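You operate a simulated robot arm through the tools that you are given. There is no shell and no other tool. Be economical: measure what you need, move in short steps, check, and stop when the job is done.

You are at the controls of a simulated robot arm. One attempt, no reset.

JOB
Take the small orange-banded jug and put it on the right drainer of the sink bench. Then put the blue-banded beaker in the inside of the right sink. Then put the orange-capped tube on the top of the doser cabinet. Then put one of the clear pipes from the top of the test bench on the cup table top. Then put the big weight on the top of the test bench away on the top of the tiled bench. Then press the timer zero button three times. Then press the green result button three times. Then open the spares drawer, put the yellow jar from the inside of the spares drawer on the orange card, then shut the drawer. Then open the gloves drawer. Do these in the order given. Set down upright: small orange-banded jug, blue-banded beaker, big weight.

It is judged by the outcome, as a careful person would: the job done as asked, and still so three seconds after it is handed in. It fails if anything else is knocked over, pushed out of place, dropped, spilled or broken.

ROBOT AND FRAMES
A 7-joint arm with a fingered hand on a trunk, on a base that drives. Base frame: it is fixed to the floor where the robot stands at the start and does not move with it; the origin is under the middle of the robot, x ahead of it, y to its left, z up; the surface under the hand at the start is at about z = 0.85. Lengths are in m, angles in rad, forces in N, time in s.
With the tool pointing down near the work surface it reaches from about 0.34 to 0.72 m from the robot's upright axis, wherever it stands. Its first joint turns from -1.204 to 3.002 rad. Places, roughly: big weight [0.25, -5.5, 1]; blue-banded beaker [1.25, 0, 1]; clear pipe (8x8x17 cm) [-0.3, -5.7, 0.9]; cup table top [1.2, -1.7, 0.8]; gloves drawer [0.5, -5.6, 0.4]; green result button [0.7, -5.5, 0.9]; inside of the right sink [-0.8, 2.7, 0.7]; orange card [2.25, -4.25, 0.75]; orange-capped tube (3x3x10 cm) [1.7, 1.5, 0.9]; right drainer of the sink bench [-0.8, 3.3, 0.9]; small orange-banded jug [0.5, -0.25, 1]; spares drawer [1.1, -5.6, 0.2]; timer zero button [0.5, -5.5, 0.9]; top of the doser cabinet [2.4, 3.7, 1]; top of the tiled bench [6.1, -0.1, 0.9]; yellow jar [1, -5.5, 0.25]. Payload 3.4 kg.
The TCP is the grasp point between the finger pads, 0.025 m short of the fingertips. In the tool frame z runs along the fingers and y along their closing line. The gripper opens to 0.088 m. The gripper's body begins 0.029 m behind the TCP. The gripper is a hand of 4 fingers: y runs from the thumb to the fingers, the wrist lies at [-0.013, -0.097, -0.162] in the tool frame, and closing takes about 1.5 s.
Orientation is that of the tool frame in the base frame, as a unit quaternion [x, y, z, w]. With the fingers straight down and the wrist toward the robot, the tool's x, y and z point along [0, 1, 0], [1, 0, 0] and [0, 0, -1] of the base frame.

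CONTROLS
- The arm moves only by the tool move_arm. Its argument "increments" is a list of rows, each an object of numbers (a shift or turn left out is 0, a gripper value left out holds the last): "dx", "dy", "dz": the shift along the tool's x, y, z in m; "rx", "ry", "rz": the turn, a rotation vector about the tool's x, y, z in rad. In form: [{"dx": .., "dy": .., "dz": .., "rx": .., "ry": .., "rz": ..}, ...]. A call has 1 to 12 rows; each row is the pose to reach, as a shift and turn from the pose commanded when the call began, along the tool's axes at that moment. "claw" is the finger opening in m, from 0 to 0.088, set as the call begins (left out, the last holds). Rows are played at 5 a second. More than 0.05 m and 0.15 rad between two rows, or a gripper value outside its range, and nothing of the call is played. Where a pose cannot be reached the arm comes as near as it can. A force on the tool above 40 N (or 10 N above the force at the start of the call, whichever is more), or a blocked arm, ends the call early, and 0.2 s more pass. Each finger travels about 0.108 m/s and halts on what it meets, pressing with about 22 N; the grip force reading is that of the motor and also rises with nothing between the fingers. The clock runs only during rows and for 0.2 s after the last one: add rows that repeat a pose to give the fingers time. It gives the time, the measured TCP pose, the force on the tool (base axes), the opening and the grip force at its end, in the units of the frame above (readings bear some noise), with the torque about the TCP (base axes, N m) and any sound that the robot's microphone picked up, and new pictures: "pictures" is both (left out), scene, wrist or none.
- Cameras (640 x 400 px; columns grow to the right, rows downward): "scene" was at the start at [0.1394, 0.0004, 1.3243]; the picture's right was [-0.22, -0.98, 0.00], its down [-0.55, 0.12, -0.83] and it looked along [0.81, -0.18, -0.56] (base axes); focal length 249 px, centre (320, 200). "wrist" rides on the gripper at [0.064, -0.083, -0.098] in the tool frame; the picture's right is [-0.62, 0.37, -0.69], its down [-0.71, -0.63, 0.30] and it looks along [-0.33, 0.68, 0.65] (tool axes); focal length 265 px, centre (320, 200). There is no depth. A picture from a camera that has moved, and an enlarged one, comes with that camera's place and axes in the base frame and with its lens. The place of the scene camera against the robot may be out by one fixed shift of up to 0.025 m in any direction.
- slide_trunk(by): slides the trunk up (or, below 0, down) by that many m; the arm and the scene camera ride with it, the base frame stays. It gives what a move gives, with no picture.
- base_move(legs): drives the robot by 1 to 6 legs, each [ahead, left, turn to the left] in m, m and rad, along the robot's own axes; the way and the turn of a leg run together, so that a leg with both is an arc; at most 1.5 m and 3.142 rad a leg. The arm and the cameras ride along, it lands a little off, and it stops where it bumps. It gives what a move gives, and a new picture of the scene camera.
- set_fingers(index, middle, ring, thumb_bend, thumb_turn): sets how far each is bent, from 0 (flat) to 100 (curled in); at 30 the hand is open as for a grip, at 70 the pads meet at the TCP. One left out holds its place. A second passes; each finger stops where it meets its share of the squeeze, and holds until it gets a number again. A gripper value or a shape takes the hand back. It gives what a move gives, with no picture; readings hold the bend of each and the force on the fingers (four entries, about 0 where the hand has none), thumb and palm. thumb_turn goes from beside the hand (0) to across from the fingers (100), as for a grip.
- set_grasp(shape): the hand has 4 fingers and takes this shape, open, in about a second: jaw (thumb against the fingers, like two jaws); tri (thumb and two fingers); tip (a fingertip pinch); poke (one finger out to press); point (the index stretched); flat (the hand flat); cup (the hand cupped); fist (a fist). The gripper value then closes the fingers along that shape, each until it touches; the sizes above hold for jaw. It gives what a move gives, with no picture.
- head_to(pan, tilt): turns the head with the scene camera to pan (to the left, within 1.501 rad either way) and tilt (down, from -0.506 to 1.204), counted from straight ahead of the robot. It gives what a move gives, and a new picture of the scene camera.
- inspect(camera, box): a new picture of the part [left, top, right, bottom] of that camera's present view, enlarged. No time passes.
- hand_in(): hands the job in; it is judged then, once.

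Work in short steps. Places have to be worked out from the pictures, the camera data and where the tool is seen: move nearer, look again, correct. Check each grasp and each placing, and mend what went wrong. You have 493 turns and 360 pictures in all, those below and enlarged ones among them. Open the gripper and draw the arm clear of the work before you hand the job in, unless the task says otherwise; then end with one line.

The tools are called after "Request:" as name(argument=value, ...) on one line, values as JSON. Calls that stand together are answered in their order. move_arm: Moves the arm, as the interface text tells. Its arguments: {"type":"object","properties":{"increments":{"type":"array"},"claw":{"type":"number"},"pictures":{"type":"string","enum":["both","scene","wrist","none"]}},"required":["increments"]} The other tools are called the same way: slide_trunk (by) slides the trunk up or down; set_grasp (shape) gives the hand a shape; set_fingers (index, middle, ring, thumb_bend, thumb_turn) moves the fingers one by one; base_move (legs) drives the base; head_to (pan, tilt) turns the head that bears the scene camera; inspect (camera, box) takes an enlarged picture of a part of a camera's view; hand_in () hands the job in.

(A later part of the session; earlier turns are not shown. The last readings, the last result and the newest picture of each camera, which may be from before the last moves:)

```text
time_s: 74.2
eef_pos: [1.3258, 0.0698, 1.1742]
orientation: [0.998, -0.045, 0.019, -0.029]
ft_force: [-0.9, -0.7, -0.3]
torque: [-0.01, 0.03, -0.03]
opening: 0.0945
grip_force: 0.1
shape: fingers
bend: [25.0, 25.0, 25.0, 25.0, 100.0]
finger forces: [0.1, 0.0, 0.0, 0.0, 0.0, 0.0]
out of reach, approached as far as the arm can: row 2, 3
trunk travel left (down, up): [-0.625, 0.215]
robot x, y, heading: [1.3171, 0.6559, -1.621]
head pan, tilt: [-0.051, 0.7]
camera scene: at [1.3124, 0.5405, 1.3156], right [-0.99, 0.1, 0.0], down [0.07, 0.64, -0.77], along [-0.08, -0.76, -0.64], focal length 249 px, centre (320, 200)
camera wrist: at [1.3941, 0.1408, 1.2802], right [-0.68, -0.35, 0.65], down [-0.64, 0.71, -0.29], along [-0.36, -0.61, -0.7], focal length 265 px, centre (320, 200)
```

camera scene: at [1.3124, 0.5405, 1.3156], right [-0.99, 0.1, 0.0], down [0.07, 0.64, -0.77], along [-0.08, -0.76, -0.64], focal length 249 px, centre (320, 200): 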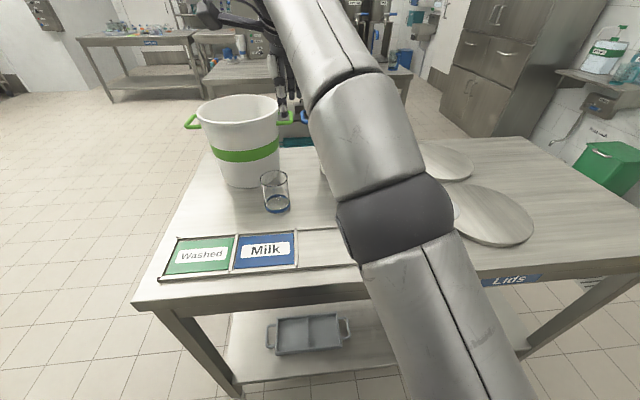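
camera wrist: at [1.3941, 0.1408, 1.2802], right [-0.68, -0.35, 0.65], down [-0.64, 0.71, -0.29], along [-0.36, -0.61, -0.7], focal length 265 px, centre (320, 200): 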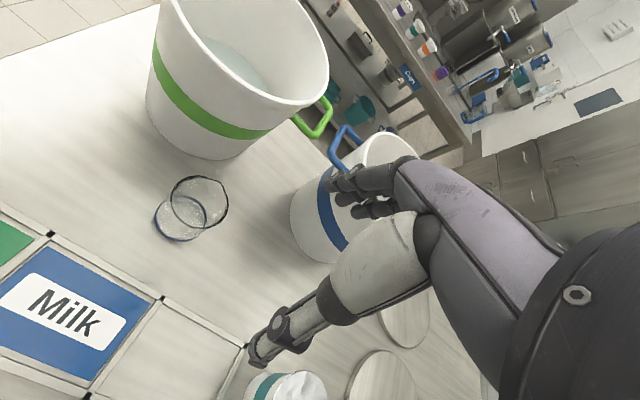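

I bring the arm back to its earlier retracted place, and fix the small tilt later; then check the bucket.

Request:
move_arm(increments=[{"dx": -0.04, "dy": -0.02}, {"dx": -0.08, "dy": -0.04}, {"dx": -0.12, "dy": -0.06}, {"dx": -0.16, "dy": -0.08}, {"dx": -0.2, "dy": -0.09}, {"dx": -0.2, "dy": -0.09}])

```text
time_s: 75.6
eef_pos: [1.1324, 0.1713, 1.1739]
orientation: [0.998, -0.045, 0.018, -0.028]
ft_force: [0.2, -0.2, -0.8]
torque: [-0.02, 0.02, 0.03]
opening: 0.0939
grip_force: 0.0
shape: fingers
bend: [25.0, 25.0, 25.0, 25.0, 100.0]
finger forces: [0.0, 0.0, 0.0, 0.1, 0.0, 0.0]
trunk travel left (down, up): [-0.625, 0.215]
robot x, y, heading: [1.3187, 0.6557, -1.621]
head pan, tilt: [-0.051, 0.7]
camera scene: at [1.3125, 0.5401, 1.3156], right [-0.99, 0.1, 0.0], down [0.07, 0.64, -0.76], along [-0.08, -0.76, -0.64], focal length 249 px, centre (320, 200)
camera wrist: at [1.2001, 0.2443, 1.28], right [-0.68, -0.35, 0.65], down [-0.64, 0.71, -0.29], along [-0.36, -0.61, -0.7], focal length 265 px, centre (320, 200)
```

scene: 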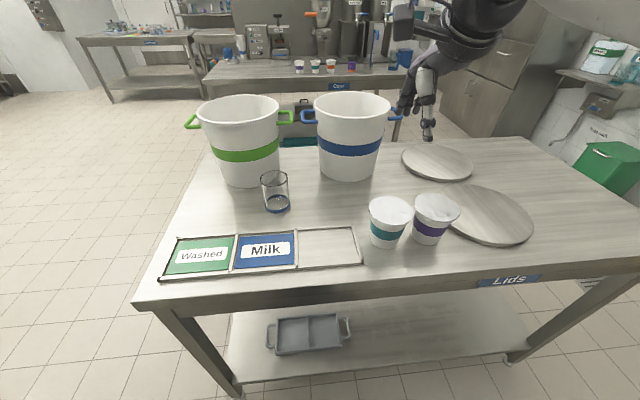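
wrist: 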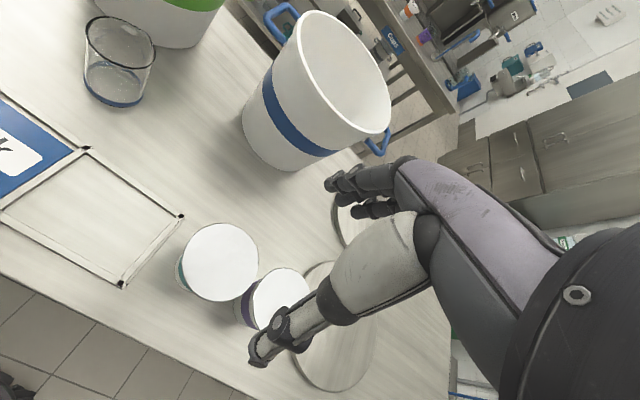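

Buckets are where they were; the stop was a posture limit. I straighten the tool, shift the base left so the beaker lies slightly to the right of the robot's axis, and retry.

Request:
move_arm(increments=[{"rx": -0.057, "ry": -0.035, "rz": -0.038}, {"rx": -0.057, "ry": -0.035, "rz": -0.038}], pictures="none")

Request:
base_move(legs=[[0, 0.2, 0.05]])

```text
time_s: 76.2
eef_pos: [1.1321, 0.1726, 1.173]
orientation: [1.0, -0.026, 0.0, 0.0]
ft_force: [-0.3, 0.2, 0.2]
torque: [0.01, -0.03, 0.01]
opening: 0.0943
grip_force: 0.1
shape: fingers
bend: [25.0, 25.0, 25.0, 25.0, 100.0]
finger forces: [0.0, 0.0, 0.0, 0.1, 0.1, 0.0]
trunk travel left (down, up): [-0.625, 0.215]
robot x, y, heading: [1.3207, 0.6554, -1.625]
head pan, tilt: [-0.051, 0.7]
```

```text
time_s: 77.8
eef_pos: [1.3543, 0.1574, 1.1736]
orientation: [1.0, 0.0, 0.001, 0.0]
ft_force: [-0.8, 0.1, -0.4]
torque: [-0.01, 0.01, -0.01]
opening: 0.0942
grip_force: 0.1
shape: fingers
bend: [25.0, 25.0, 25.0, 25.0, 100.0]
finger forces: [0.1, 0.0, 0.0, 0.0, 0.0, 0.1]
trunk travel left (down, up): [-0.625, 0.215]
robot x, y, heading: [1.5163, 0.6518, -1.573]
head pan, tilt: [-0.051, 0.7]
camera scene: at [1.5167, 0.5349, 1.3156], right [-1.0, 0.05, 0.0], down [0.03, 0.64, -0.76], along [-0.04, -0.76, -0.64], focal length 249 px, centre (320, 200)
```

scene: 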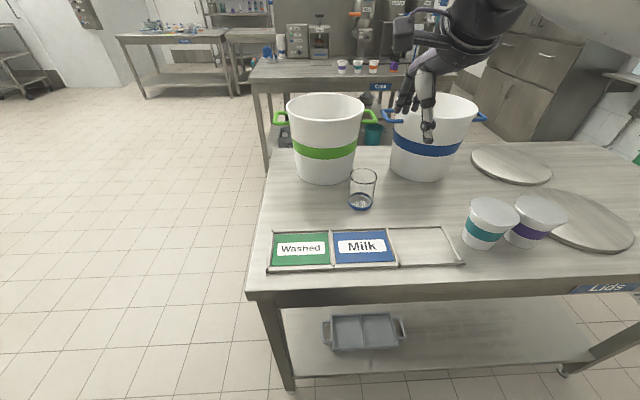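

TCP is now lined up in x (1.354). I move forward over the beaker and down a bit.

Request:
move_arm(increments=[{"dy": 0.04}, {"dy": 0.08}, {"dy": 0.12}, {"dy": 0.13, "dz": 0.04}, {"dy": 0.13, "dz": 0.08}])

```text
time_s: 79.0
eef_pos: [1.357, 0.0251, 1.091]
orientation: [1.0, 0.0, 0.0, -0.002]
ft_force: [0.1, 0.5, -0.7]
torque: [-0.01, 0.03, -0.02]
opening: 0.0942
grip_force: 0.1
shape: fingers
bend: [25.0, 25.0, 25.0, 25.0, 100.0]
finger forces: [0.0, 0.0, 0.0, 0.0, 0.1, 0.1]
trunk travel left (down, up): [-0.625, 0.215]
robot x, y, heading: [1.5182, 0.6484, -1.565]
head pan, tilt: [-0.051, 0.7]
camera scene: at [1.5162, 0.534, 1.3155], right [-1.0, 0.05, 0.0], down [0.03, 0.64, -0.76], along [-0.04, -0.76, -0.64], focal length 249 px, centre (320, 200)
camera wrist: at [1.4199, 0.1102, 1.1903], right [-0.62, -0.37, 0.69], down [-0.71, 0.63, -0.3], along [-0.32, -0.68, -0.65], focal length 265 px, centre (320, 200)
```

scene: 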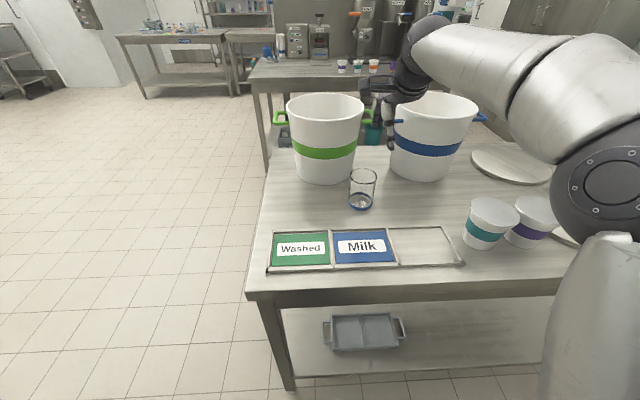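
wrist: 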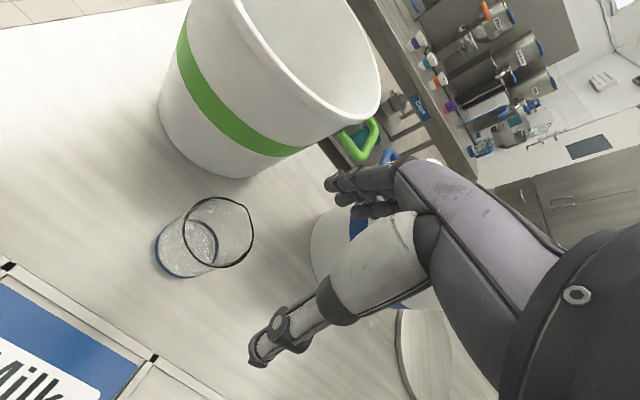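

Wrist view puts the beaker at (1.376, -0.011). I shift there and lower to just above the rim.

Request:
move_arm(increments=[{"dx": 0.019, "dy": 0.02}, {"dx": 0.019, "dy": 0.036, "dz": 0.02}, {"dx": 0.019, "dy": 0.036, "dz": 0.06}, {"dx": 0.019, "dy": 0.036, "dz": 0.09}])

Request:
inspect(camera="scene", box=[300, 60, 460, 220])

```text
time_s: 80.0
eef_pos: [1.3764, -0.0102, 1.0035]
orientation: [1.0, 0.0, 0.001, -0.001]
ft_force: [-0.1, -0.8, 0.0]
torque: [0.0, -0.01, 0.01]
opening: 0.0944
grip_force: 0.0
shape: fingers
bend: [25.0, 25.0, 25.0, 25.0, 100.0]
finger forces: [0.0, 0.1, 0.1, 0.0, 0.0, 0.0]
trunk travel left (down, up): [-0.625, 0.215]
robot x, y, heading: [1.5163, 0.6519, -1.572]
head pan, tilt: [-0.051, 0.7]
camera scene: at [1.5156, 0.5341, 1.3155], right [-1.0, 0.05, 0.0], down [0.03, 0.64, -0.76], along [-0.04, -0.76, -0.64], focal length 249 px, centre (320, 200)
camera wrist: at [1.4403, 0.0742, 1.1023], right [-0.62, -0.37, 0.69], down [-0.71, 0.63, -0.3], along [-0.32, -0.68, -0.66], focal length 265 px, centre (320, 200)
```

scene: 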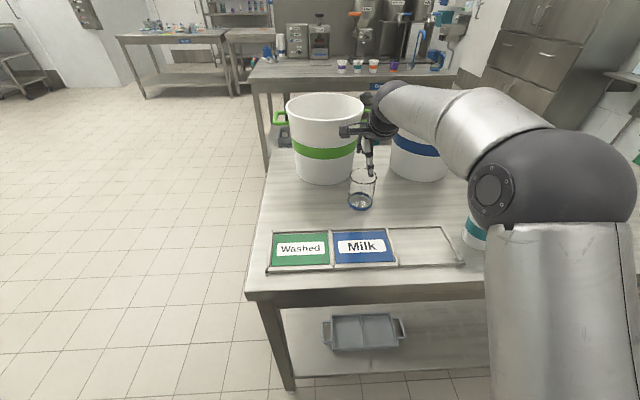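
wrist: 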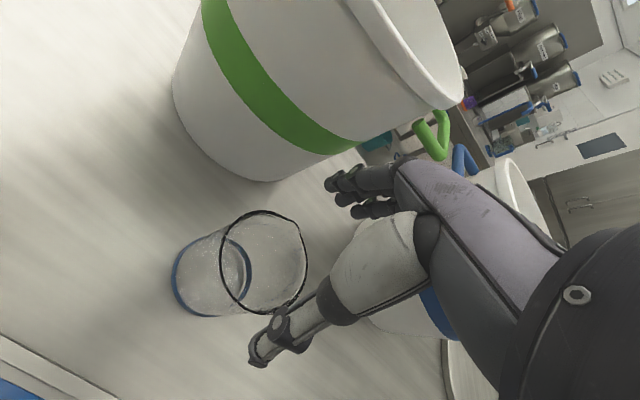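

```text
2.50 times, centred on (380, 140) of scene
camera zoom: at [1.5156, 0.5341, 1.3155], right [-1.0, 0.05, 0.0], down [0.03, 0.64, -0.76], along [-0.04, -0.76, -0.64], focal length 622 px, centre (170, 350)
```

zoom: 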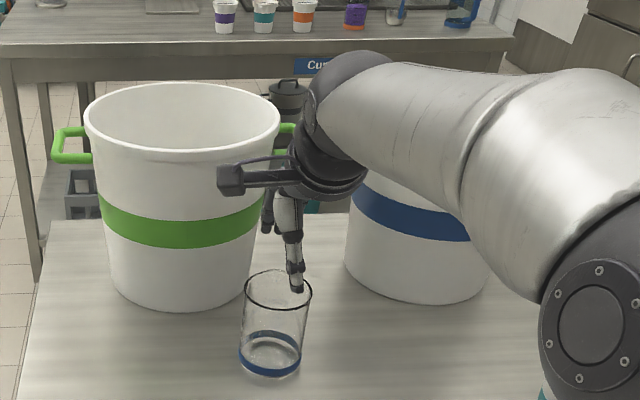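

Aligned. Descend around the beaker.

Request:
move_arm(increments=[{"dz": 0.025}, {"dz": 0.045}, {"dz": 0.06}, {"dz": 0.07}], pictures="wrist")

```text
time_s: 81.0
eef_pos: [1.3741, -0.0086, 0.9325]
orientation: [1.0, -0.001, -0.001, 0.001]
ft_force: [0.2, -1.2, 2.1]
torque: [-0.06, -0.02, 0.01]
opening: 0.0947
grip_force: 0.9
shape: fingers
bend: [25.0, 25.0, 25.0, 25.0, 100.0]
finger forces: [1.7, 0.0, 0.1, 0.1, 0.0, 0.0]
trunk travel left (down, up): [-0.625, 0.215]
robot x, y, heading: [1.516, 0.6515, -1.573]
head pan, tilt: [-0.051, 0.7]
camera wrist: at [1.4392, 0.0755, 1.032], right [-0.62, -0.37, 0.69], down [-0.71, 0.63, -0.3], along [-0.32, -0.68, -0.65], focal length 265 px, centre (320, 200)
```

wrist: 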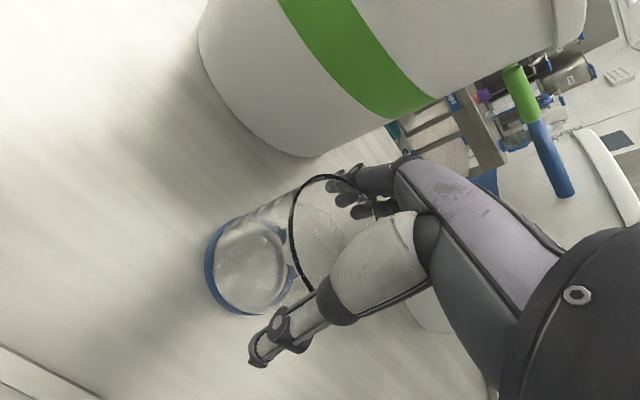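

Index feels a light touch. I check whether the fingers are outside the glass.

Request:
inspect(camera="wrist", box=[200, 140, 420, 330])

Request:
inspect(camera="scene", box=[320, 100, 420, 220])

```text
2.11 times, centred on (310, 235) of wrist
camera zoom: at [1.4392, 0.0755, 1.032], right [-0.62, -0.37, 0.69], down [-0.71, 0.63, -0.3], along [-0.32, -0.68, -0.65], focal length 559 px, centre (341, 126)
```

zoom: 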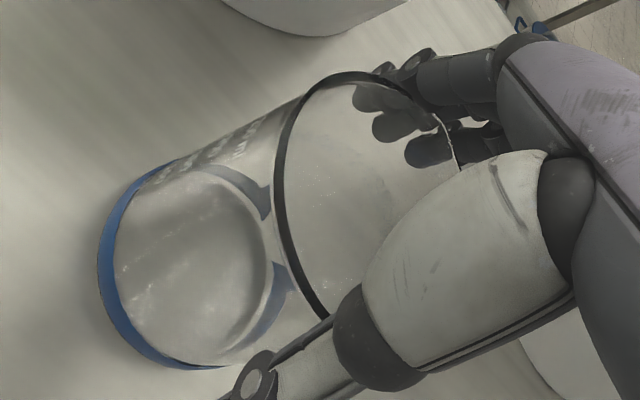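

```text
3.33 times, centred on (370, 160) of scene
camera zoom: at [1.516, 0.535, 1.3157], right [-1.0, 0.05, 0.0], down [0.03, 0.64, -0.77], along [-0.04, -0.76, -0.64], focal length 829 px, centre (153, 333)
```

zoom: 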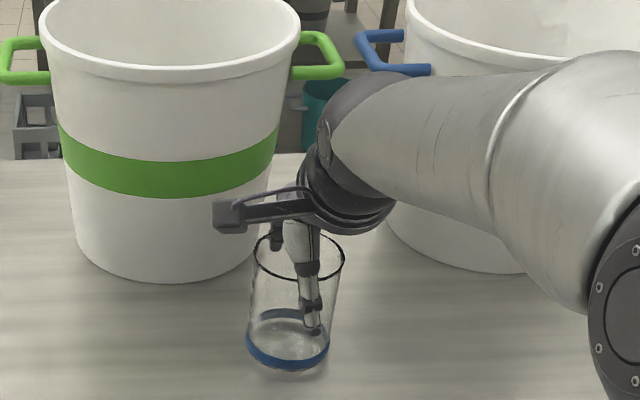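

All fingers are outside the glass. Close and hold.

Request:
move_arm(increments=[{"dz": 0.0}, {"dz": 0.0}, {"dz": 0.0}, {"dz": 0.0}, {"dz": 0.0}, {"dz": 0.0}, {"dz": 0.0}, {"dz": 0.0}], claw=0.04, pictures="none")

Request:
move_arm(increments=[{"dz": -0.01}, {"dz": -0.025}, {"dz": -0.05}, {"dz": -0.09}, {"dz": -0.13}, {"dz": -0.17}, {"dz": -0.2}])

```text
time_s: 82.8
eef_pos: [1.3757, -0.0073, 0.9333]
orientation: [1.0, 0.0, 0.0, -0.001]
ft_force: [-0.6, -0.8, 1.7]
torque: [-0.16, 0.07, -0.04]
opening: 0.0647
grip_force: 21.7
shape: jaw
bend: [26.0, 35.0, 37.0, 55.0, 99.0]
finger forces: [18.0, 8.3, 2.5, 0.0, 27.7, 0.0]
trunk travel left (down, up): [-0.625, 0.215]
robot x, y, heading: [1.5192, 0.6522, -1.571]
head pan, tilt: [-0.051, 0.7]
```

```text
time_s: 84.4
eef_pos: [1.3721, -0.0057, 1.1338]
orientation: [1.0, 0.0, 0.001, -0.002]
ft_force: [0.0, 0.0, -0.8]
torque: [0.02, 0.02, -0.07]
opening: 0.0645
grip_force: 21.7
shape: jaw
bend: [27.0, 35.0, 37.0, 56.0, 99.0]
finger forces: [16.0, 8.3, 2.5, 0.0, 26.7, 0.0]
trunk travel left (down, up): [-0.625, 0.215]
robot x, y, heading: [1.5184, 0.6512, -1.576]
head pan, tilt: [-0.051, 0.7]
camera scene: at [1.5157, 0.5341, 1.3155], right [-1.0, 0.05, 0.0], down [0.03, 0.64, -0.76], along [-0.04, -0.76, -0.64], focal length 249 px, centre (320, 200)
camera wrist: at [1.4368, 0.0784, 1.2332], right [-0.62, -0.37, 0.69], down [-0.71, 0.63, -0.3], along [-0.32, -0.68, -0.66], focal length 265 px, centre (320, 200)
```

scene: 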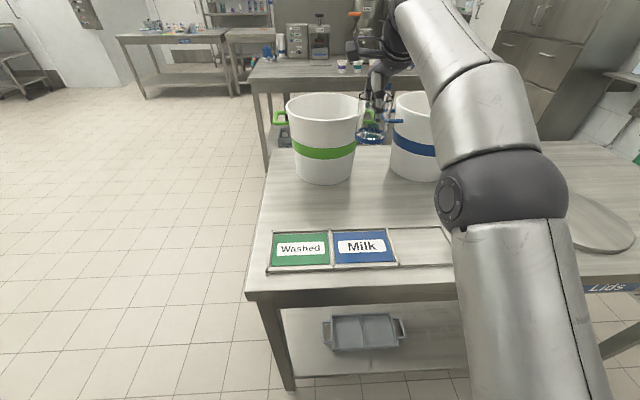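
wrist: 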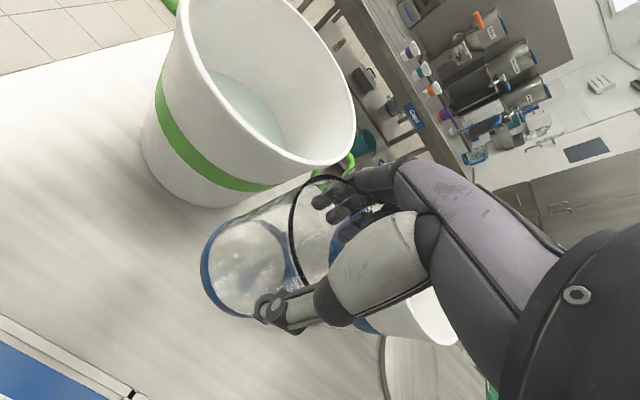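

Beaker is held. I lift and pull it in above bucket height, then drive to the sink: strafe right, turn to face the bench, strafe along it.

Request:
move_arm(increments=[{"dz": -0.04}, {"dz": -0.07}, {"dz": -0.07, "dy": -0.04}, {"dz": -0.07, "dy": -0.08}, {"dz": -0.07, "dy": -0.12}], pictures="none")

Request:
base_move(legs=[[0, -1.42, 0], [0, 0, -1.571], [0, -0.95, 0], [0, -0.95, 0]])

Request:
head_to(pan=-0.1, tilt=0.7)

```text
time_s: 85.6
eef_pos: [1.3733, 0.1112, 1.2032]
orientation: [1.0, 0.001, 0.0, 0.0]
ft_force: [-0.9, -0.1, -1.9]
torque: [0.0, -0.05, -0.01]
opening: 0.0637
grip_force: 21.9
shape: jaw
bend: [27.0, 35.0, 37.0, 56.0, 99.0]
finger forces: [15.3, 8.3, 2.7, 0.0, 25.5, 0.1]
out of reach, approached as far as the arm can: row 1, 2, 3
trunk travel left (down, up): [-0.625, 0.215]
robot x, y, heading: [1.5184, 0.6521, -1.572]
head pan, tilt: [-0.051, 0.7]
```

```text
time_s: 105.7
eef_pos: [-0.4134, 2.7445, 1.2028]
orientation: [0.711, -0.703, 0.001, -0.001]
ft_force: [-0.2, -0.2, -0.2]
torque: [-0.02, -0.04, 0.02]
opening: 0.0638
grip_force: 22.3
shape: jaw
bend: [27.0, 36.0, 38.0, 56.0, 99.0]
finger forces: [14.4, 8.2, 2.8, 0.0, 24.4, 0.0]
trunk travel left (down, up): [-0.625, 0.215]
robot x, y, heading: [0.1274, 2.6044, -3.13]
head pan, tilt: [-0.051, 0.7]
camera scene: at [-0.0032, 2.6294, 1.3156], right [0.04, 1.0, 0.0], down [0.64, -0.03, -0.76], along [-0.76, 0.03, -0.64], focal length 249 px, centre (320, 200)
```

scene: 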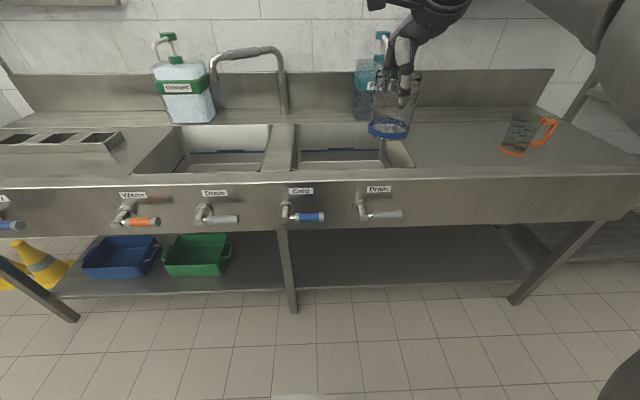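

```text
time_s: 106.3
eef_pos: [-0.4138, 2.745, 1.2028]
orientation: [0.711, -0.703, 0.0, -0.001]
ft_force: [0.9, 0.3, -0.4]
torque: [0.0, 0.02, 0.02]
opening: 0.0636
grip_force: 22.1
shape: jaw
bend: [27.0, 36.0, 38.0, 56.0, 99.0]
finger forces: [14.3, 8.0, 2.8, 0.1, 24.3, 0.0]
trunk travel left (down, up): [-0.625, 0.215]
robot x, y, heading: [0.1319, 2.6084, -3.133]
head pan, tilt: [-0.099, 0.7]
camera scene: at [-0.0029, 2.6332, 1.3156], right [0.09, 1.0, 0.0], down [0.64, -0.06, -0.76], along [-0.76, 0.07, -0.64], focal length 249 px, centre (320, 200)
```

scene: 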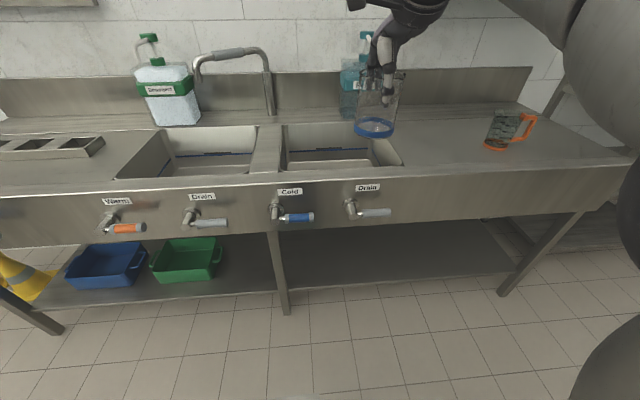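

Right sink opening spans about x -1.0…-0.68, y 2.57…2.96. I drive forward to bring the beaker over it.

Request:
base_move(legs=[[0.33, 0, -0.01]])

Request:
slide_trunk(by=0.12)

Request:
move_arm(increments=[{"dy": 0.04, "dz": 0.02}, {"dy": 0.08, "dz": 0.04}, {"dy": 0.11, "dz": 0.08}, {"dy": 0.11, "dz": 0.12}, {"dy": 0.11, "dz": 0.16}])

```text
time_s: 108.5
eef_pos: [-0.7423, 2.756, 1.2002]
orientation: [-0.703, 0.711, -0.001, 0.001]
ft_force: [-0.3, 0.2, -1.2]
torque: [-0.01, -0.05, -0.01]
opening: 0.0641
grip_force: 22.1
shape: jaw
bend: [27.0, 36.0, 38.0, 56.0, 99.0]
finger forces: [14.4, 8.2, 2.8, 0.0, 24.3, 0.1]
trunk travel left (down, up): [-0.625, 0.215]
robot x, y, heading: [-0.2046, 2.607, 3.128]
head pan, tilt: [-0.099, 0.7]
camera scene: at [-0.3358, 2.6359, 1.3155], right [0.11, 0.99, 0.0], down [0.64, -0.07, -0.76], along [-0.76, 0.08, -0.64], focal length 249 px, centre (320, 200)
```

scene: 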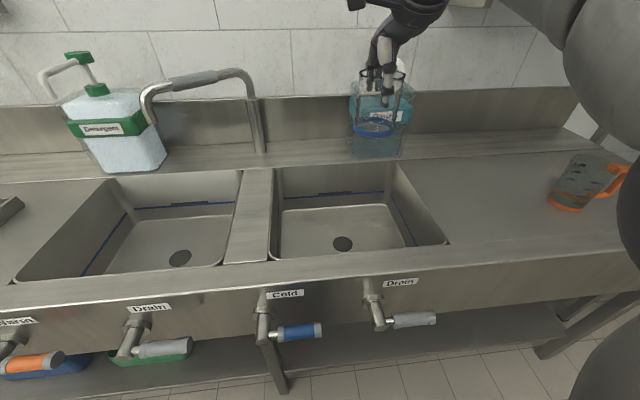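

```text
time_s: 110.0
eef_pos: [-0.7423, 2.756, 1.3229]
orientation: [-0.704, 0.711, -0.001, 0.0]
ft_force: [0.7, 0.9, -1.1]
torque: [0.01, 0.01, 0.01]
opening: 0.0635
grip_force: 21.8
shape: jaw
bend: [27.0, 36.0, 38.0, 56.0, 99.0]
finger forces: [14.4, 8.1, 2.8, 0.0, 24.3, 0.0]
trunk travel left (down, up): [-0.745, 0.095]
robot x, y, heading: [-0.205, 2.6046, 3.128]
head pan, tilt: [-0.099, 0.7]
```

```text
time_s: 111.2
eef_pos: [-0.8543, 2.7585, 1.1614]
orientation: [-0.703, 0.711, 0.0, 0.001]
ft_force: [-0.2, 1.1, -1.6]
torque: [-0.01, 0.02, 0.03]
opening: 0.0638
grip_force: 21.7
shape: jaw
bend: [27.0, 36.0, 38.0, 56.0, 99.0]
finger forces: [14.2, 8.1, 2.9, 0.0, 23.9, 0.0]
trunk travel left (down, up): [-0.745, 0.095]
robot x, y, heading: [-0.2039, 2.6074, 3.132]
head pan, tilt: [-0.099, 0.7]
camera scene: at [-0.3364, 2.6361, 1.4355], right [0.11, 0.99, 0.0], down [0.64, -0.07, -0.76], along [-0.76, 0.08, -0.65], focal length 249 px, centre (320, 200)
camera wrist: at [-0.7723, 2.6942, 1.261], right [-0.36, 0.62, 0.69], down [0.64, 0.71, -0.3], along [-0.68, 0.33, -0.66], focal length 265 px, centre (320, 200)
```

scene: 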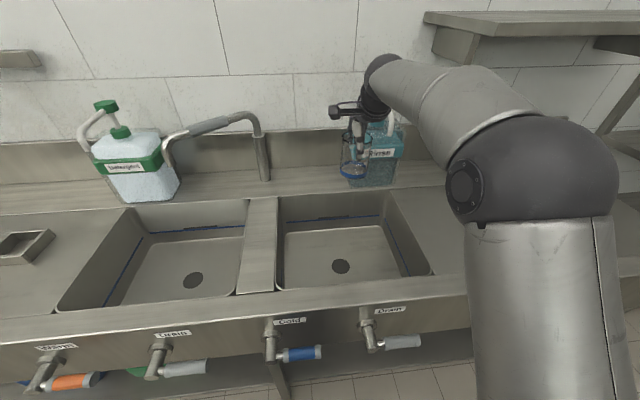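
wrist: 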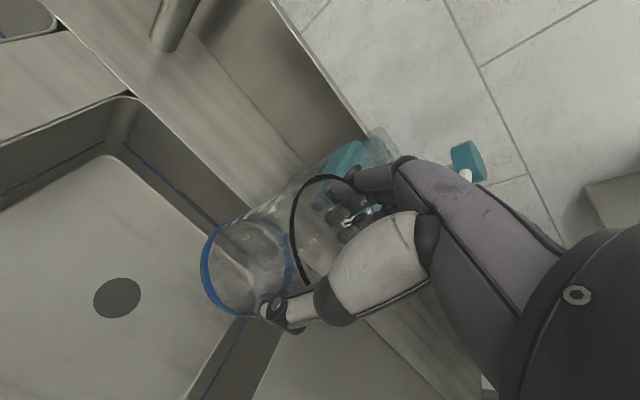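

Drain at about (-0.84, 2.75); sink floor near z 0.70. I shift slightly right and descend to TCP 0.92, then check clearances.

Request:
move_arm(increments=[{"dx": -0.03}, {"dx": -0.03, "dz": 0.05}, {"dx": -0.03, "dz": 0.1}, {"dx": -0.03, "dz": 0.15}, {"dx": -0.03, "dz": 0.2}, {"dx": -0.03, "dz": 0.24}])

```text
time_s: 112.6
eef_pos: [-0.8483, 2.7907, 0.9243]
orientation: [-0.704, 0.71, -0.001, 0.001]
ft_force: [0.5, 0.0, -0.5]
torque: [-0.02, -0.01, 0.01]
opening: 0.0634
grip_force: 22.1
shape: jaw
bend: [27.0, 36.0, 38.0, 56.0, 99.0]
finger forces: [14.0, 8.2, 2.8, 0.0, 23.6, 0.1]
trunk travel left (down, up): [-0.745, 0.095]
robot x, y, heading: [-0.2023, 2.6065, 3.137]
head pan, tilt: [-0.099, 0.7]
camera scene: at [-0.3361, 2.6361, 1.4355], right [0.11, 0.99, 0.0], down [0.64, -0.07, -0.76], along [-0.76, 0.08, -0.64], focal length 249 px, centre (320, 200)
camera wrist: at [-0.7662, 2.7257, 1.0232], right [-0.36, 0.62, 0.69], down [0.64, 0.71, -0.3], along [-0.68, 0.33, -0.66], focal length 265 px, centre (320, 200)
```

scene: 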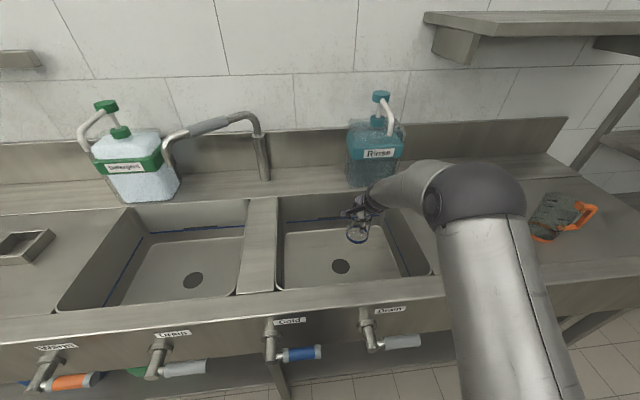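
wrist: 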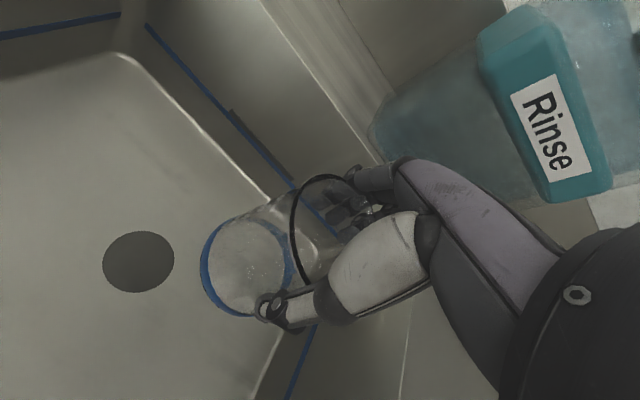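

Elbow is getting low over the drainer. I raise the trunk the remaining 9 cm so that the forearm slopes more, then lower the arm in small steps.

Request:
slide_trunk(by=0.09)

Request:
move_arm(increments=[{"dz": 0.04}, {"dz": 0.08}, {"dz": 0.12}, {"dz": 0.15}])

```text
time_s: 113.9
eef_pos: [-0.848, 2.7899, 1.0144]
orientation: [-0.703, 0.711, 0.0, 0.001]
ft_force: [1.7, 0.3, -1.3]
torque: [-0.02, 0.01, -0.03]
opening: 0.0635
grip_force: 22.4
shape: jaw
bend: [27.0, 36.0, 38.0, 56.0, 99.0]
finger forces: [14.1, 8.1, 2.9, 0.0, 23.5, 0.0]
trunk travel left (down, up): [-0.835, 0.005]
robot x, y, heading: [-0.2072, 2.6033, 3.134]
head pan, tilt: [-0.099, 0.7]
```

```text
time_s: 114.9
eef_pos: [-0.847, 2.7855, 0.8616]
orientation: [-0.704, 0.711, -0.001, 0.001]
ft_force: [1.4, 1.4, -0.5]
torque: [-0.01, 0.02, -0.02]
opening: 0.0633
grip_force: 22.1
shape: jaw
bend: [27.0, 36.0, 38.0, 56.0, 99.0]
finger forces: [13.9, 8.1, 2.8, 0.0, 23.3, 0.0]
trunk travel left (down, up): [-0.835, 0.005]
robot x, y, heading: [-0.2038, 2.607, 3.134]
head pan, tilt: [-0.099, 0.7]
camera scene: at [-0.3361, 2.6363, 1.5255], right [0.11, 0.99, 0.0], down [0.64, -0.07, -0.76], along [-0.76, 0.08, -0.64], focal length 249 px, centre (320, 200)
camera wrist: at [-0.7638, 2.7219, 0.9606], right [-0.36, 0.62, 0.69], down [0.64, 0.71, -0.3], along [-0.68, 0.33, -0.65], focal length 265 px, centre (320, 200)
```

scene: 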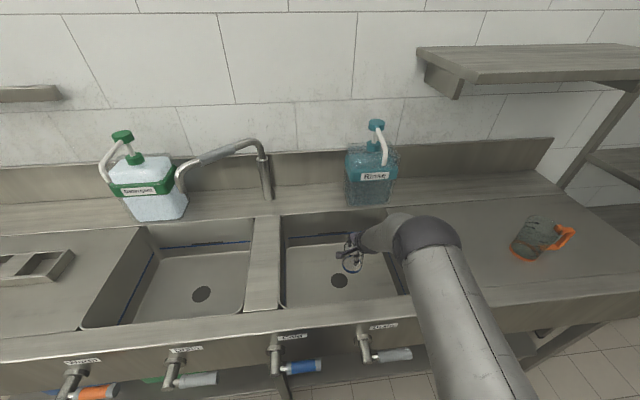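
wrist: 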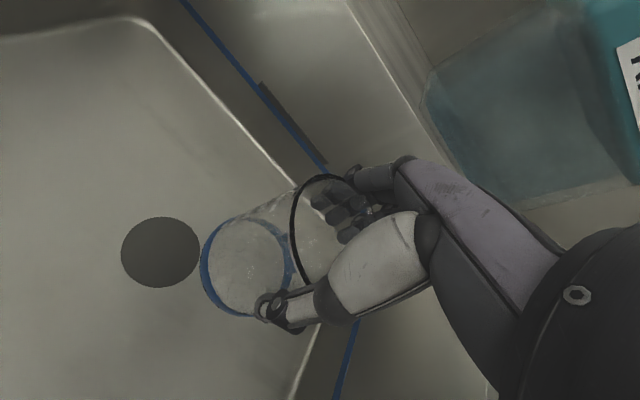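

Clear so far. I continue down, slower near the floor.

Request:
move_arm(increments=[{"dz": 0.03}, {"dz": 0.05}, {"dz": 0.06}, {"dz": 0.068}])

```text
time_s: 115.9
eef_pos: [-0.8466, 2.788, 0.796]
orientation: [-0.703, 0.711, -0.001, 0.001]
ft_force: [0.5, -0.4, -1.7]
torque: [0.03, -0.03, -0.02]
opening: 0.0633
grip_force: 22.0
shape: jaw
bend: [27.0, 36.0, 38.0, 56.0, 99.0]
finger forces: [14.0, 8.0, 2.8, 0.0, 23.2, 0.1]
trunk travel left (down, up): [-0.835, 0.005]
robot x, y, heading: [-0.2064, 2.6064, 3.134]
head pan, tilt: [-0.099, 0.7]
camera scene: at [-0.3356, 2.6361, 1.5256], right [0.11, 0.99, 0.0], down [0.64, -0.07, -0.76], along [-0.76, 0.08, -0.64], focal length 249 px, centre (320, 200)
camera wrist: at [-0.7645, 2.7237, 0.8954], right [-0.36, 0.62, 0.69], down [0.64, 0.71, -0.3], along [-0.68, 0.33, -0.66], focal length 265 px, centre (320, 200)
```

scene: 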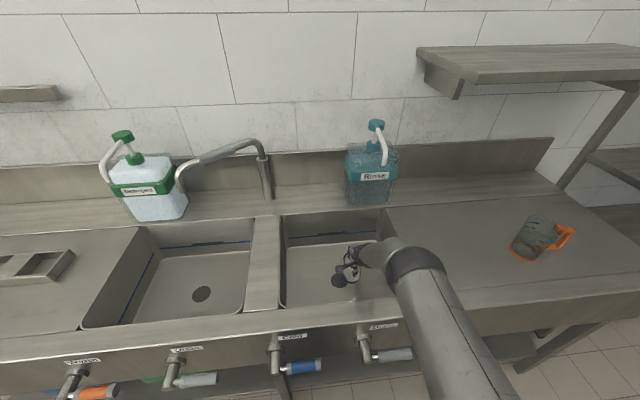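
wrist: 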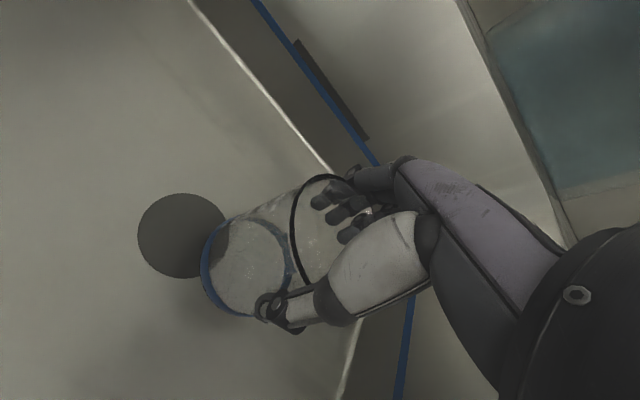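

Request:
move_arm(increments=[{"dz": 0.006}, {"dz": 0.012}, {"dz": 0.018}], pictures="none")

```text
time_s: 116.7
eef_pos: [-0.8459, 2.7881, 0.7766]
orientation: [-0.703, 0.711, 0.0, 0.0]
ft_force: [-0.7, -1.0, -1.0]
torque: [-0.01, -0.01, -0.01]
opening: 0.0632
grip_force: 22.5
shape: jaw
bend: [27.0, 36.0, 38.0, 56.0, 99.0]
finger forces: [13.9, 8.0, 2.7, 0.1, 23.2, 0.0]
trunk travel left (down, up): [-0.835, 0.005]
robot x, y, heading: [-0.2072, 2.6089, 3.127]
head pan, tilt: [-0.099, 0.7]
```

No contact yet at 0.777. I look before going on.

Request:
move_arm(increments=[{"dz": 0.005}, {"dz": 0.01}])

Request:
inspect(camera="scene", box=[270, 200, 470, 360])

```text
time_s: 117.3
eef_pos: [-0.8469, 2.7888, 0.7716]
orientation: [-0.703, 0.711, 0.002, -0.002]
ft_force: [3.1, -0.9, 12.3]
torque: [0.1, 0.17, -0.02]
opening: 0.063
grip_force: 21.8
shape: jaw
bend: [27.0, 36.0, 38.0, 56.0, 99.0]
finger forces: [14.2, 8.4, 2.8, 0.0, 25.5, 0.0]
trunk travel left (down, up): [-0.835, 0.005]
robot x, y, heading: [-0.2061, 2.6068, 3.132]
head pan, tilt: [-0.099, 0.7]
camera scene: at [-0.3317, 2.6348, 1.5262], right [0.11, 0.99, 0.0], down [0.64, -0.07, -0.77], along [-0.76, 0.08, -0.64], focal length 249 px, centre (320, 200)
camera wrist: at [-0.7636, 2.7237, 0.8705], right [-0.36, 0.62, 0.7], down [0.64, 0.71, -0.31], along [-0.68, 0.33, -0.65], focal length 265 px, centre (320, 200)
```

scene: 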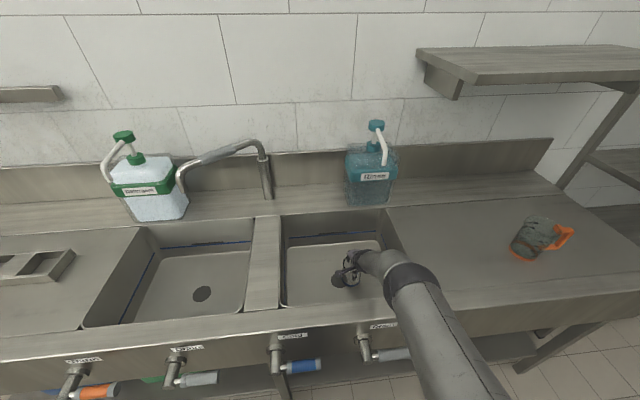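
wrist: 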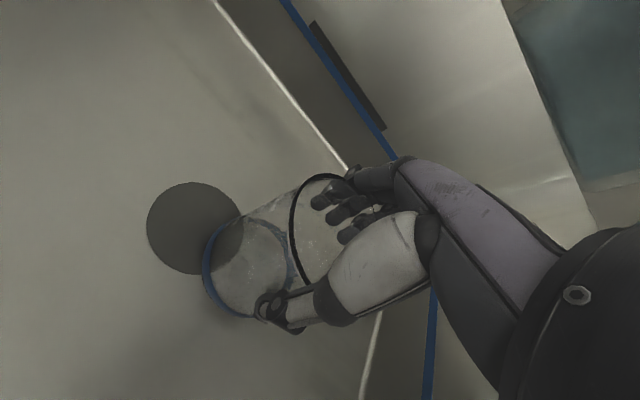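

```text
2.50 times, centred on (370, 280) of scene
camera zoom: at [-0.3317, 2.6348, 1.5262], right [0.11, 0.99, 0.0], down [0.64, -0.07, -0.77], along [-0.76, 0.08, -0.64], focal length 622 px, centre (195, 0)
```

zoom: 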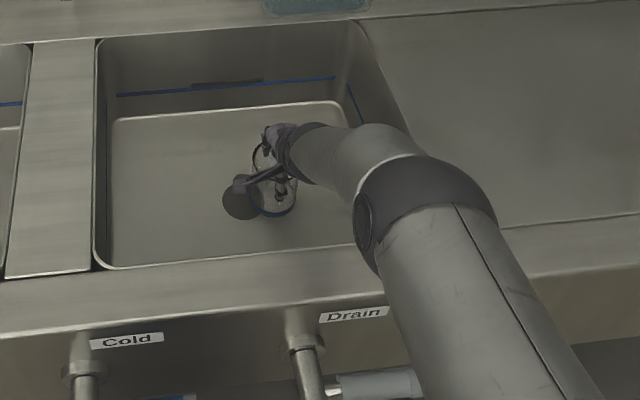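

Contact with the sink floor (12 N on the tool, finger loads changed). I ease and release.

Request:
move_arm(increments=[{"dz": -0.003}, {"dz": -0.003}], pictures="none")

Request:
set_fingers(index=22, middle=25, ring=25, thumb_bend=25)

Request:
move_arm(increments=[{"dz": -0.02}, {"dz": -0.04}, {"dz": -0.08}])

```text
time_s: 117.9
eef_pos: [-0.8474, 2.7896, 0.7729]
orientation: [-0.704, 0.711, 0.0, 0.001]
ft_force: [0.1, -0.1, 7.4]
torque: [0.09, 0.25, 0.02]
opening: 0.0628
grip_force: 22.0
shape: jaw
bend: [27.0, 36.0, 38.0, 57.0, 99.0]
finger forces: [14.7, 9.0, 2.9, 0.0, 24.5, 0.1]
trunk travel left (down, up): [-0.835, 0.005]
robot x, y, heading: [-0.2064, 2.6064, 3.129]
head pan, tilt: [-0.099, 0.7]
```

```text
time_s: 118.9
eef_pos: [-0.847, 2.7881, 0.7705]
orientation: [-0.703, 0.711, -0.001, 0.002]
ft_force: [0.4, -0.9, 0.8]
torque: [-0.02, 0.02, -0.01]
opening: 0.0979
grip_force: 0.9
shape: fingers
bend: [22.0, 25.0, 25.0, 25.0, 100.0]
finger forces: [1.1, 0.0, 0.0, 0.0, 0.0, 0.1]
trunk travel left (down, up): [-0.835, 0.005]
robot x, y, heading: [-0.2022, 2.6094, 3.132]
head pan, tilt: [-0.099, 0.7]
```

```text
time_s: 119.7
eef_pos: [-0.8478, 2.7886, 0.8501]
orientation: [-0.703, 0.711, -0.001, 0.0]
ft_force: [-1.0, 0.1, 0.0]
torque: [-0.01, -0.02, -0.01]
opening: 0.0972
grip_force: 0.2
shape: fingers
bend: [22.0, 25.0, 25.0, 25.0, 100.0]
finger forces: [0.0, 0.0, 0.1, 0.0, 0.1, 0.1]
trunk travel left (down, up): [-0.835, 0.005]
robot x, y, heading: [-0.205, 2.6042, 3.136]
head pan, tilt: [-0.099, 0.7]
camera scene: at [-0.3337, 2.6355, 1.5257], right [0.11, 0.99, 0.0], down [0.64, -0.07, -0.77], along [-0.76, 0.08, -0.64], focal length 249 px, centre (320, 200)
camera wrist: at [-0.7643, 2.7252, 0.9495], right [-0.36, 0.62, 0.69], down [0.64, 0.71, -0.3], along [-0.68, 0.33, -0.65], focal length 265 px, centre (320, 200)
```

scene: 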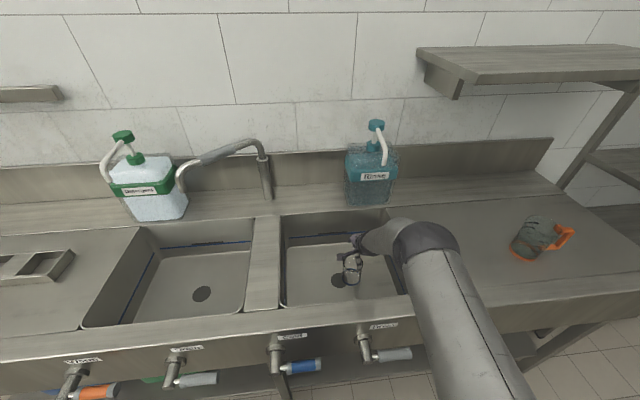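
wrist: 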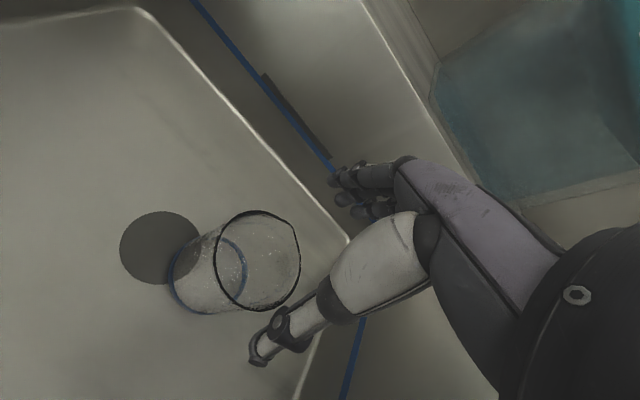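

Beaker stands upright in the right sink. I raise the arm out, restore the trunk, back off and turn toward the white table.

Request:
move_arm(increments=[{"dz": -0.05}, {"dz": -0.1}, {"dz": -0.15}, {"dz": -0.2}, {"dz": -0.25}, {"dz": -0.29}, {"dz": -0.31, "dy": -0.04}, {"dz": -0.31, "dy": -0.08}, {"dz": -0.31, "dy": -0.12}, {"dz": -0.31, "dy": -0.15}], pictures="none")

Request:
base_move(legs=[[-0.4, 0, 0], [0, 0, 3.14], [0, -0.9, 0]])

Request:
slide_trunk(by=-0.21)

Request:
head_to(pan=0.0, tilt=0.45)

```text
time_s: 121.9
eef_pos: [-0.6948, 2.7872, 1.165]
orientation: [-0.703, 0.711, 0.0, 0.0]
ft_force: [0.3, -0.3, 0.9]
torque: [-0.03, 0.02, 0.0]
opening: 0.0973
grip_force: 0.1
shape: fingers
bend: [22.0, 25.0, 25.0, 25.0, 100.0]
finger forces: [0.0, 0.1, 0.0, 0.0, 0.1, 0.0]
trunk travel left (down, up): [-0.835, 0.005]
robot x, y, heading: [-0.2045, 2.6088, 3.132]
head pan, tilt: [-0.099, 0.7]
```

```text
time_s: 136.0
eef_pos: [0.5497, 1.4327, 1.1632]
orientation: [0.75, 0.661, -0.001, -0.001]
ft_force: [0.3, -0.1, -0.9]
torque: [0.0, 0.03, -0.01]
opening: 0.0976
grip_force: 0.0
shape: fingers
bend: [22.0, 25.0, 25.0, 25.0, 100.0]
finger forces: [0.0, 0.1, 0.0, 0.1, 0.0, 0.0]
trunk travel left (down, up): [-0.835, 0.005]
robot x, y, heading: [0.0829, 1.6693, -0.125]
head pan, tilt: [-0.099, 0.7]
camera scene: at [0.2184, 1.6639, 1.5256], right [-0.22, -0.97, 0.0], down [-0.63, 0.14, -0.76], along [0.75, -0.17, -0.64], focal length 249 px, centre (320, 200)
```

scene: 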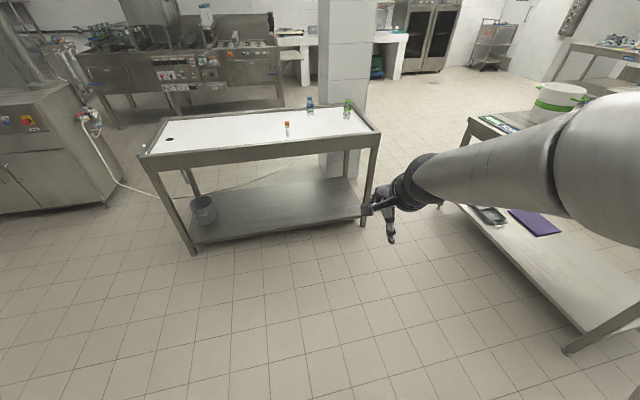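

```text
time_s: 138.2
eef_pos: [0.5512, 1.4339, 0.9532]
orientation: [0.75, 0.661, -0.001, 0.0]
ft_force: [0.0, -0.4, -0.2]
torque: [0.01, -0.01, -0.02]
opening: 0.0974
grip_force: 0.0
shape: fingers
bend: [22.0, 25.0, 25.0, 25.0, 100.0]
finger forces: [0.0, 0.0, 0.0, 0.0, 0.0, 0.0]
trunk travel left (down, up): [-0.625, 0.215]
robot x, y, heading: [0.0869, 1.6752, -0.127]
head pan, tilt: [-0.099, 0.7]
```

```text
time_s: 139.0
eef_pos: [0.5507, 1.4337, 0.9535]
orientation: [0.75, 0.661, -0.001, -0.001]
ft_force: [0.0, 0.6, 0.5]
torque: [0.02, -0.02, 0.03]
opening: 0.0977
grip_force: 0.1
shape: fingers
bend: [22.0, 25.0, 25.0, 25.0, 100.0]
finger forces: [0.0, 0.0, 0.0, 0.0, 0.0, 0.0]
trunk travel left (down, up): [-0.625, 0.215]
robot x, y, heading: [0.0824, 1.6733, -0.131]
head pan, tilt: [0.0, 0.45]
camera scene: at [0.2268, 1.6714, 1.3377], right [-0.13, -0.99, 0.0], down [-0.43, 0.06, -0.9], along [0.89, -0.11, -0.44], focal length 249 px, centre (320, 200)
```

scene: 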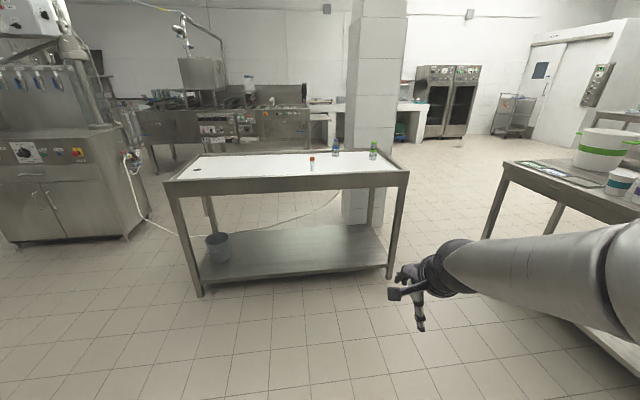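

The orange-capped tube is around (1.6, 1.55) near the table's front edge. I raise the arm and drive closer.

Request:
move_arm(increments=[{"dz": -0.05}, {"dz": -0.1}, {"dz": -0.15}, {"dz": -0.18}], pictures="none")

Request:
base_move(legs=[[0, 0, 0.13], [0.93, 0.06, 0]])

Request:
head_to(pan=-0.1, tilt=0.6)

```text
time_s: 140.0
eef_pos: [0.5509, 1.434, 0.9525]
orientation: [0.751, 0.661, -0.001, -0.001]
ft_force: [-0.6, -1.6, 0.4]
torque: [-0.04, 0.02, -0.02]
opening: 0.0973
grip_force: 0.1
shape: fingers
bend: [22.0, 25.0, 25.0, 25.0, 100.0]
finger forces: [0.1, 0.0, 0.1, 0.0, 0.0, 0.0]
out of reach, approached as far as the arm can: row 1, 2, 3, 4
trunk travel left (down, up): [-0.625, 0.215]
robot x, y, heading: [0.08, 1.672, -0.123]
head pan, tilt: [0.0, 0.45]
```

```text
time_s: 145.5
eef_pos: [1.5149, 1.5594, 0.9526]
orientation: [0.705, 0.709, -0.001, 0.0]
ft_force: [-0.2, 0.0, -0.7]
torque: [0.01, -0.01, -0.02]
opening: 0.0975
grip_force: 0.0
shape: fingers
bend: [22.0, 25.0, 25.0, 25.0, 100.0]
finger forces: [0.1, 0.1, 0.0, 0.0, 0.1, 0.0]
trunk travel left (down, up): [-0.625, 0.215]
robot x, y, heading: [1.0192, 1.734, 0.007]
head pan, tilt: [0.0, 0.45]
camera scene: at [1.1644, 1.7529, 1.3378], right [0.01, -1.0, 0.0], down [-0.44, 0.0, -0.9], along [0.9, 0.01, -0.44], focal length 249 px, centre (320, 200)
```

scene: 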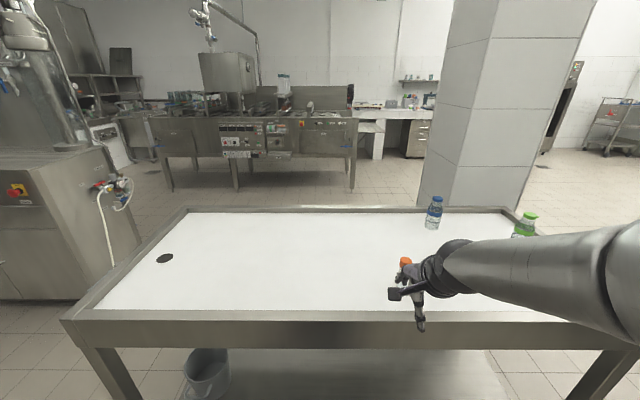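

```text
time_s: 146.2
eef_pos: [1.5148, 1.5602, 0.9536]
orientation: [0.705, 0.709, -0.001, -0.001]
ft_force: [0.3, 0.5, -0.9]
torque: [-0.02, 0.02, 0.0]
opening: 0.0973
grip_force: 0.1
shape: fingers
bend: [22.0, 25.0, 25.0, 25.0, 100.0]
finger forces: [0.0, 0.0, 0.0, 0.1, 0.1, 0.0]
trunk travel left (down, up): [-0.625, 0.215]
robot x, y, heading: [1.0185, 1.7309, 0.005]
head pan, tilt: [-0.099, 0.6]
camera scene: at [1.1601, 1.7442, 1.3243], right [-0.09, -1.0, 0.0], down [-0.56, 0.05, -0.83], along [0.82, -0.08, -0.56], focal length 249 px, centre (320, 200)
```

scene: 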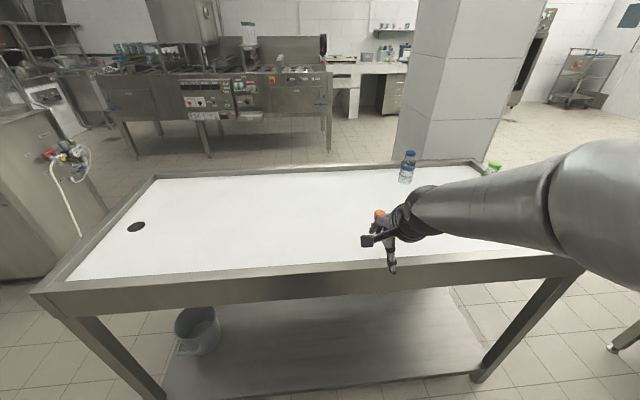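

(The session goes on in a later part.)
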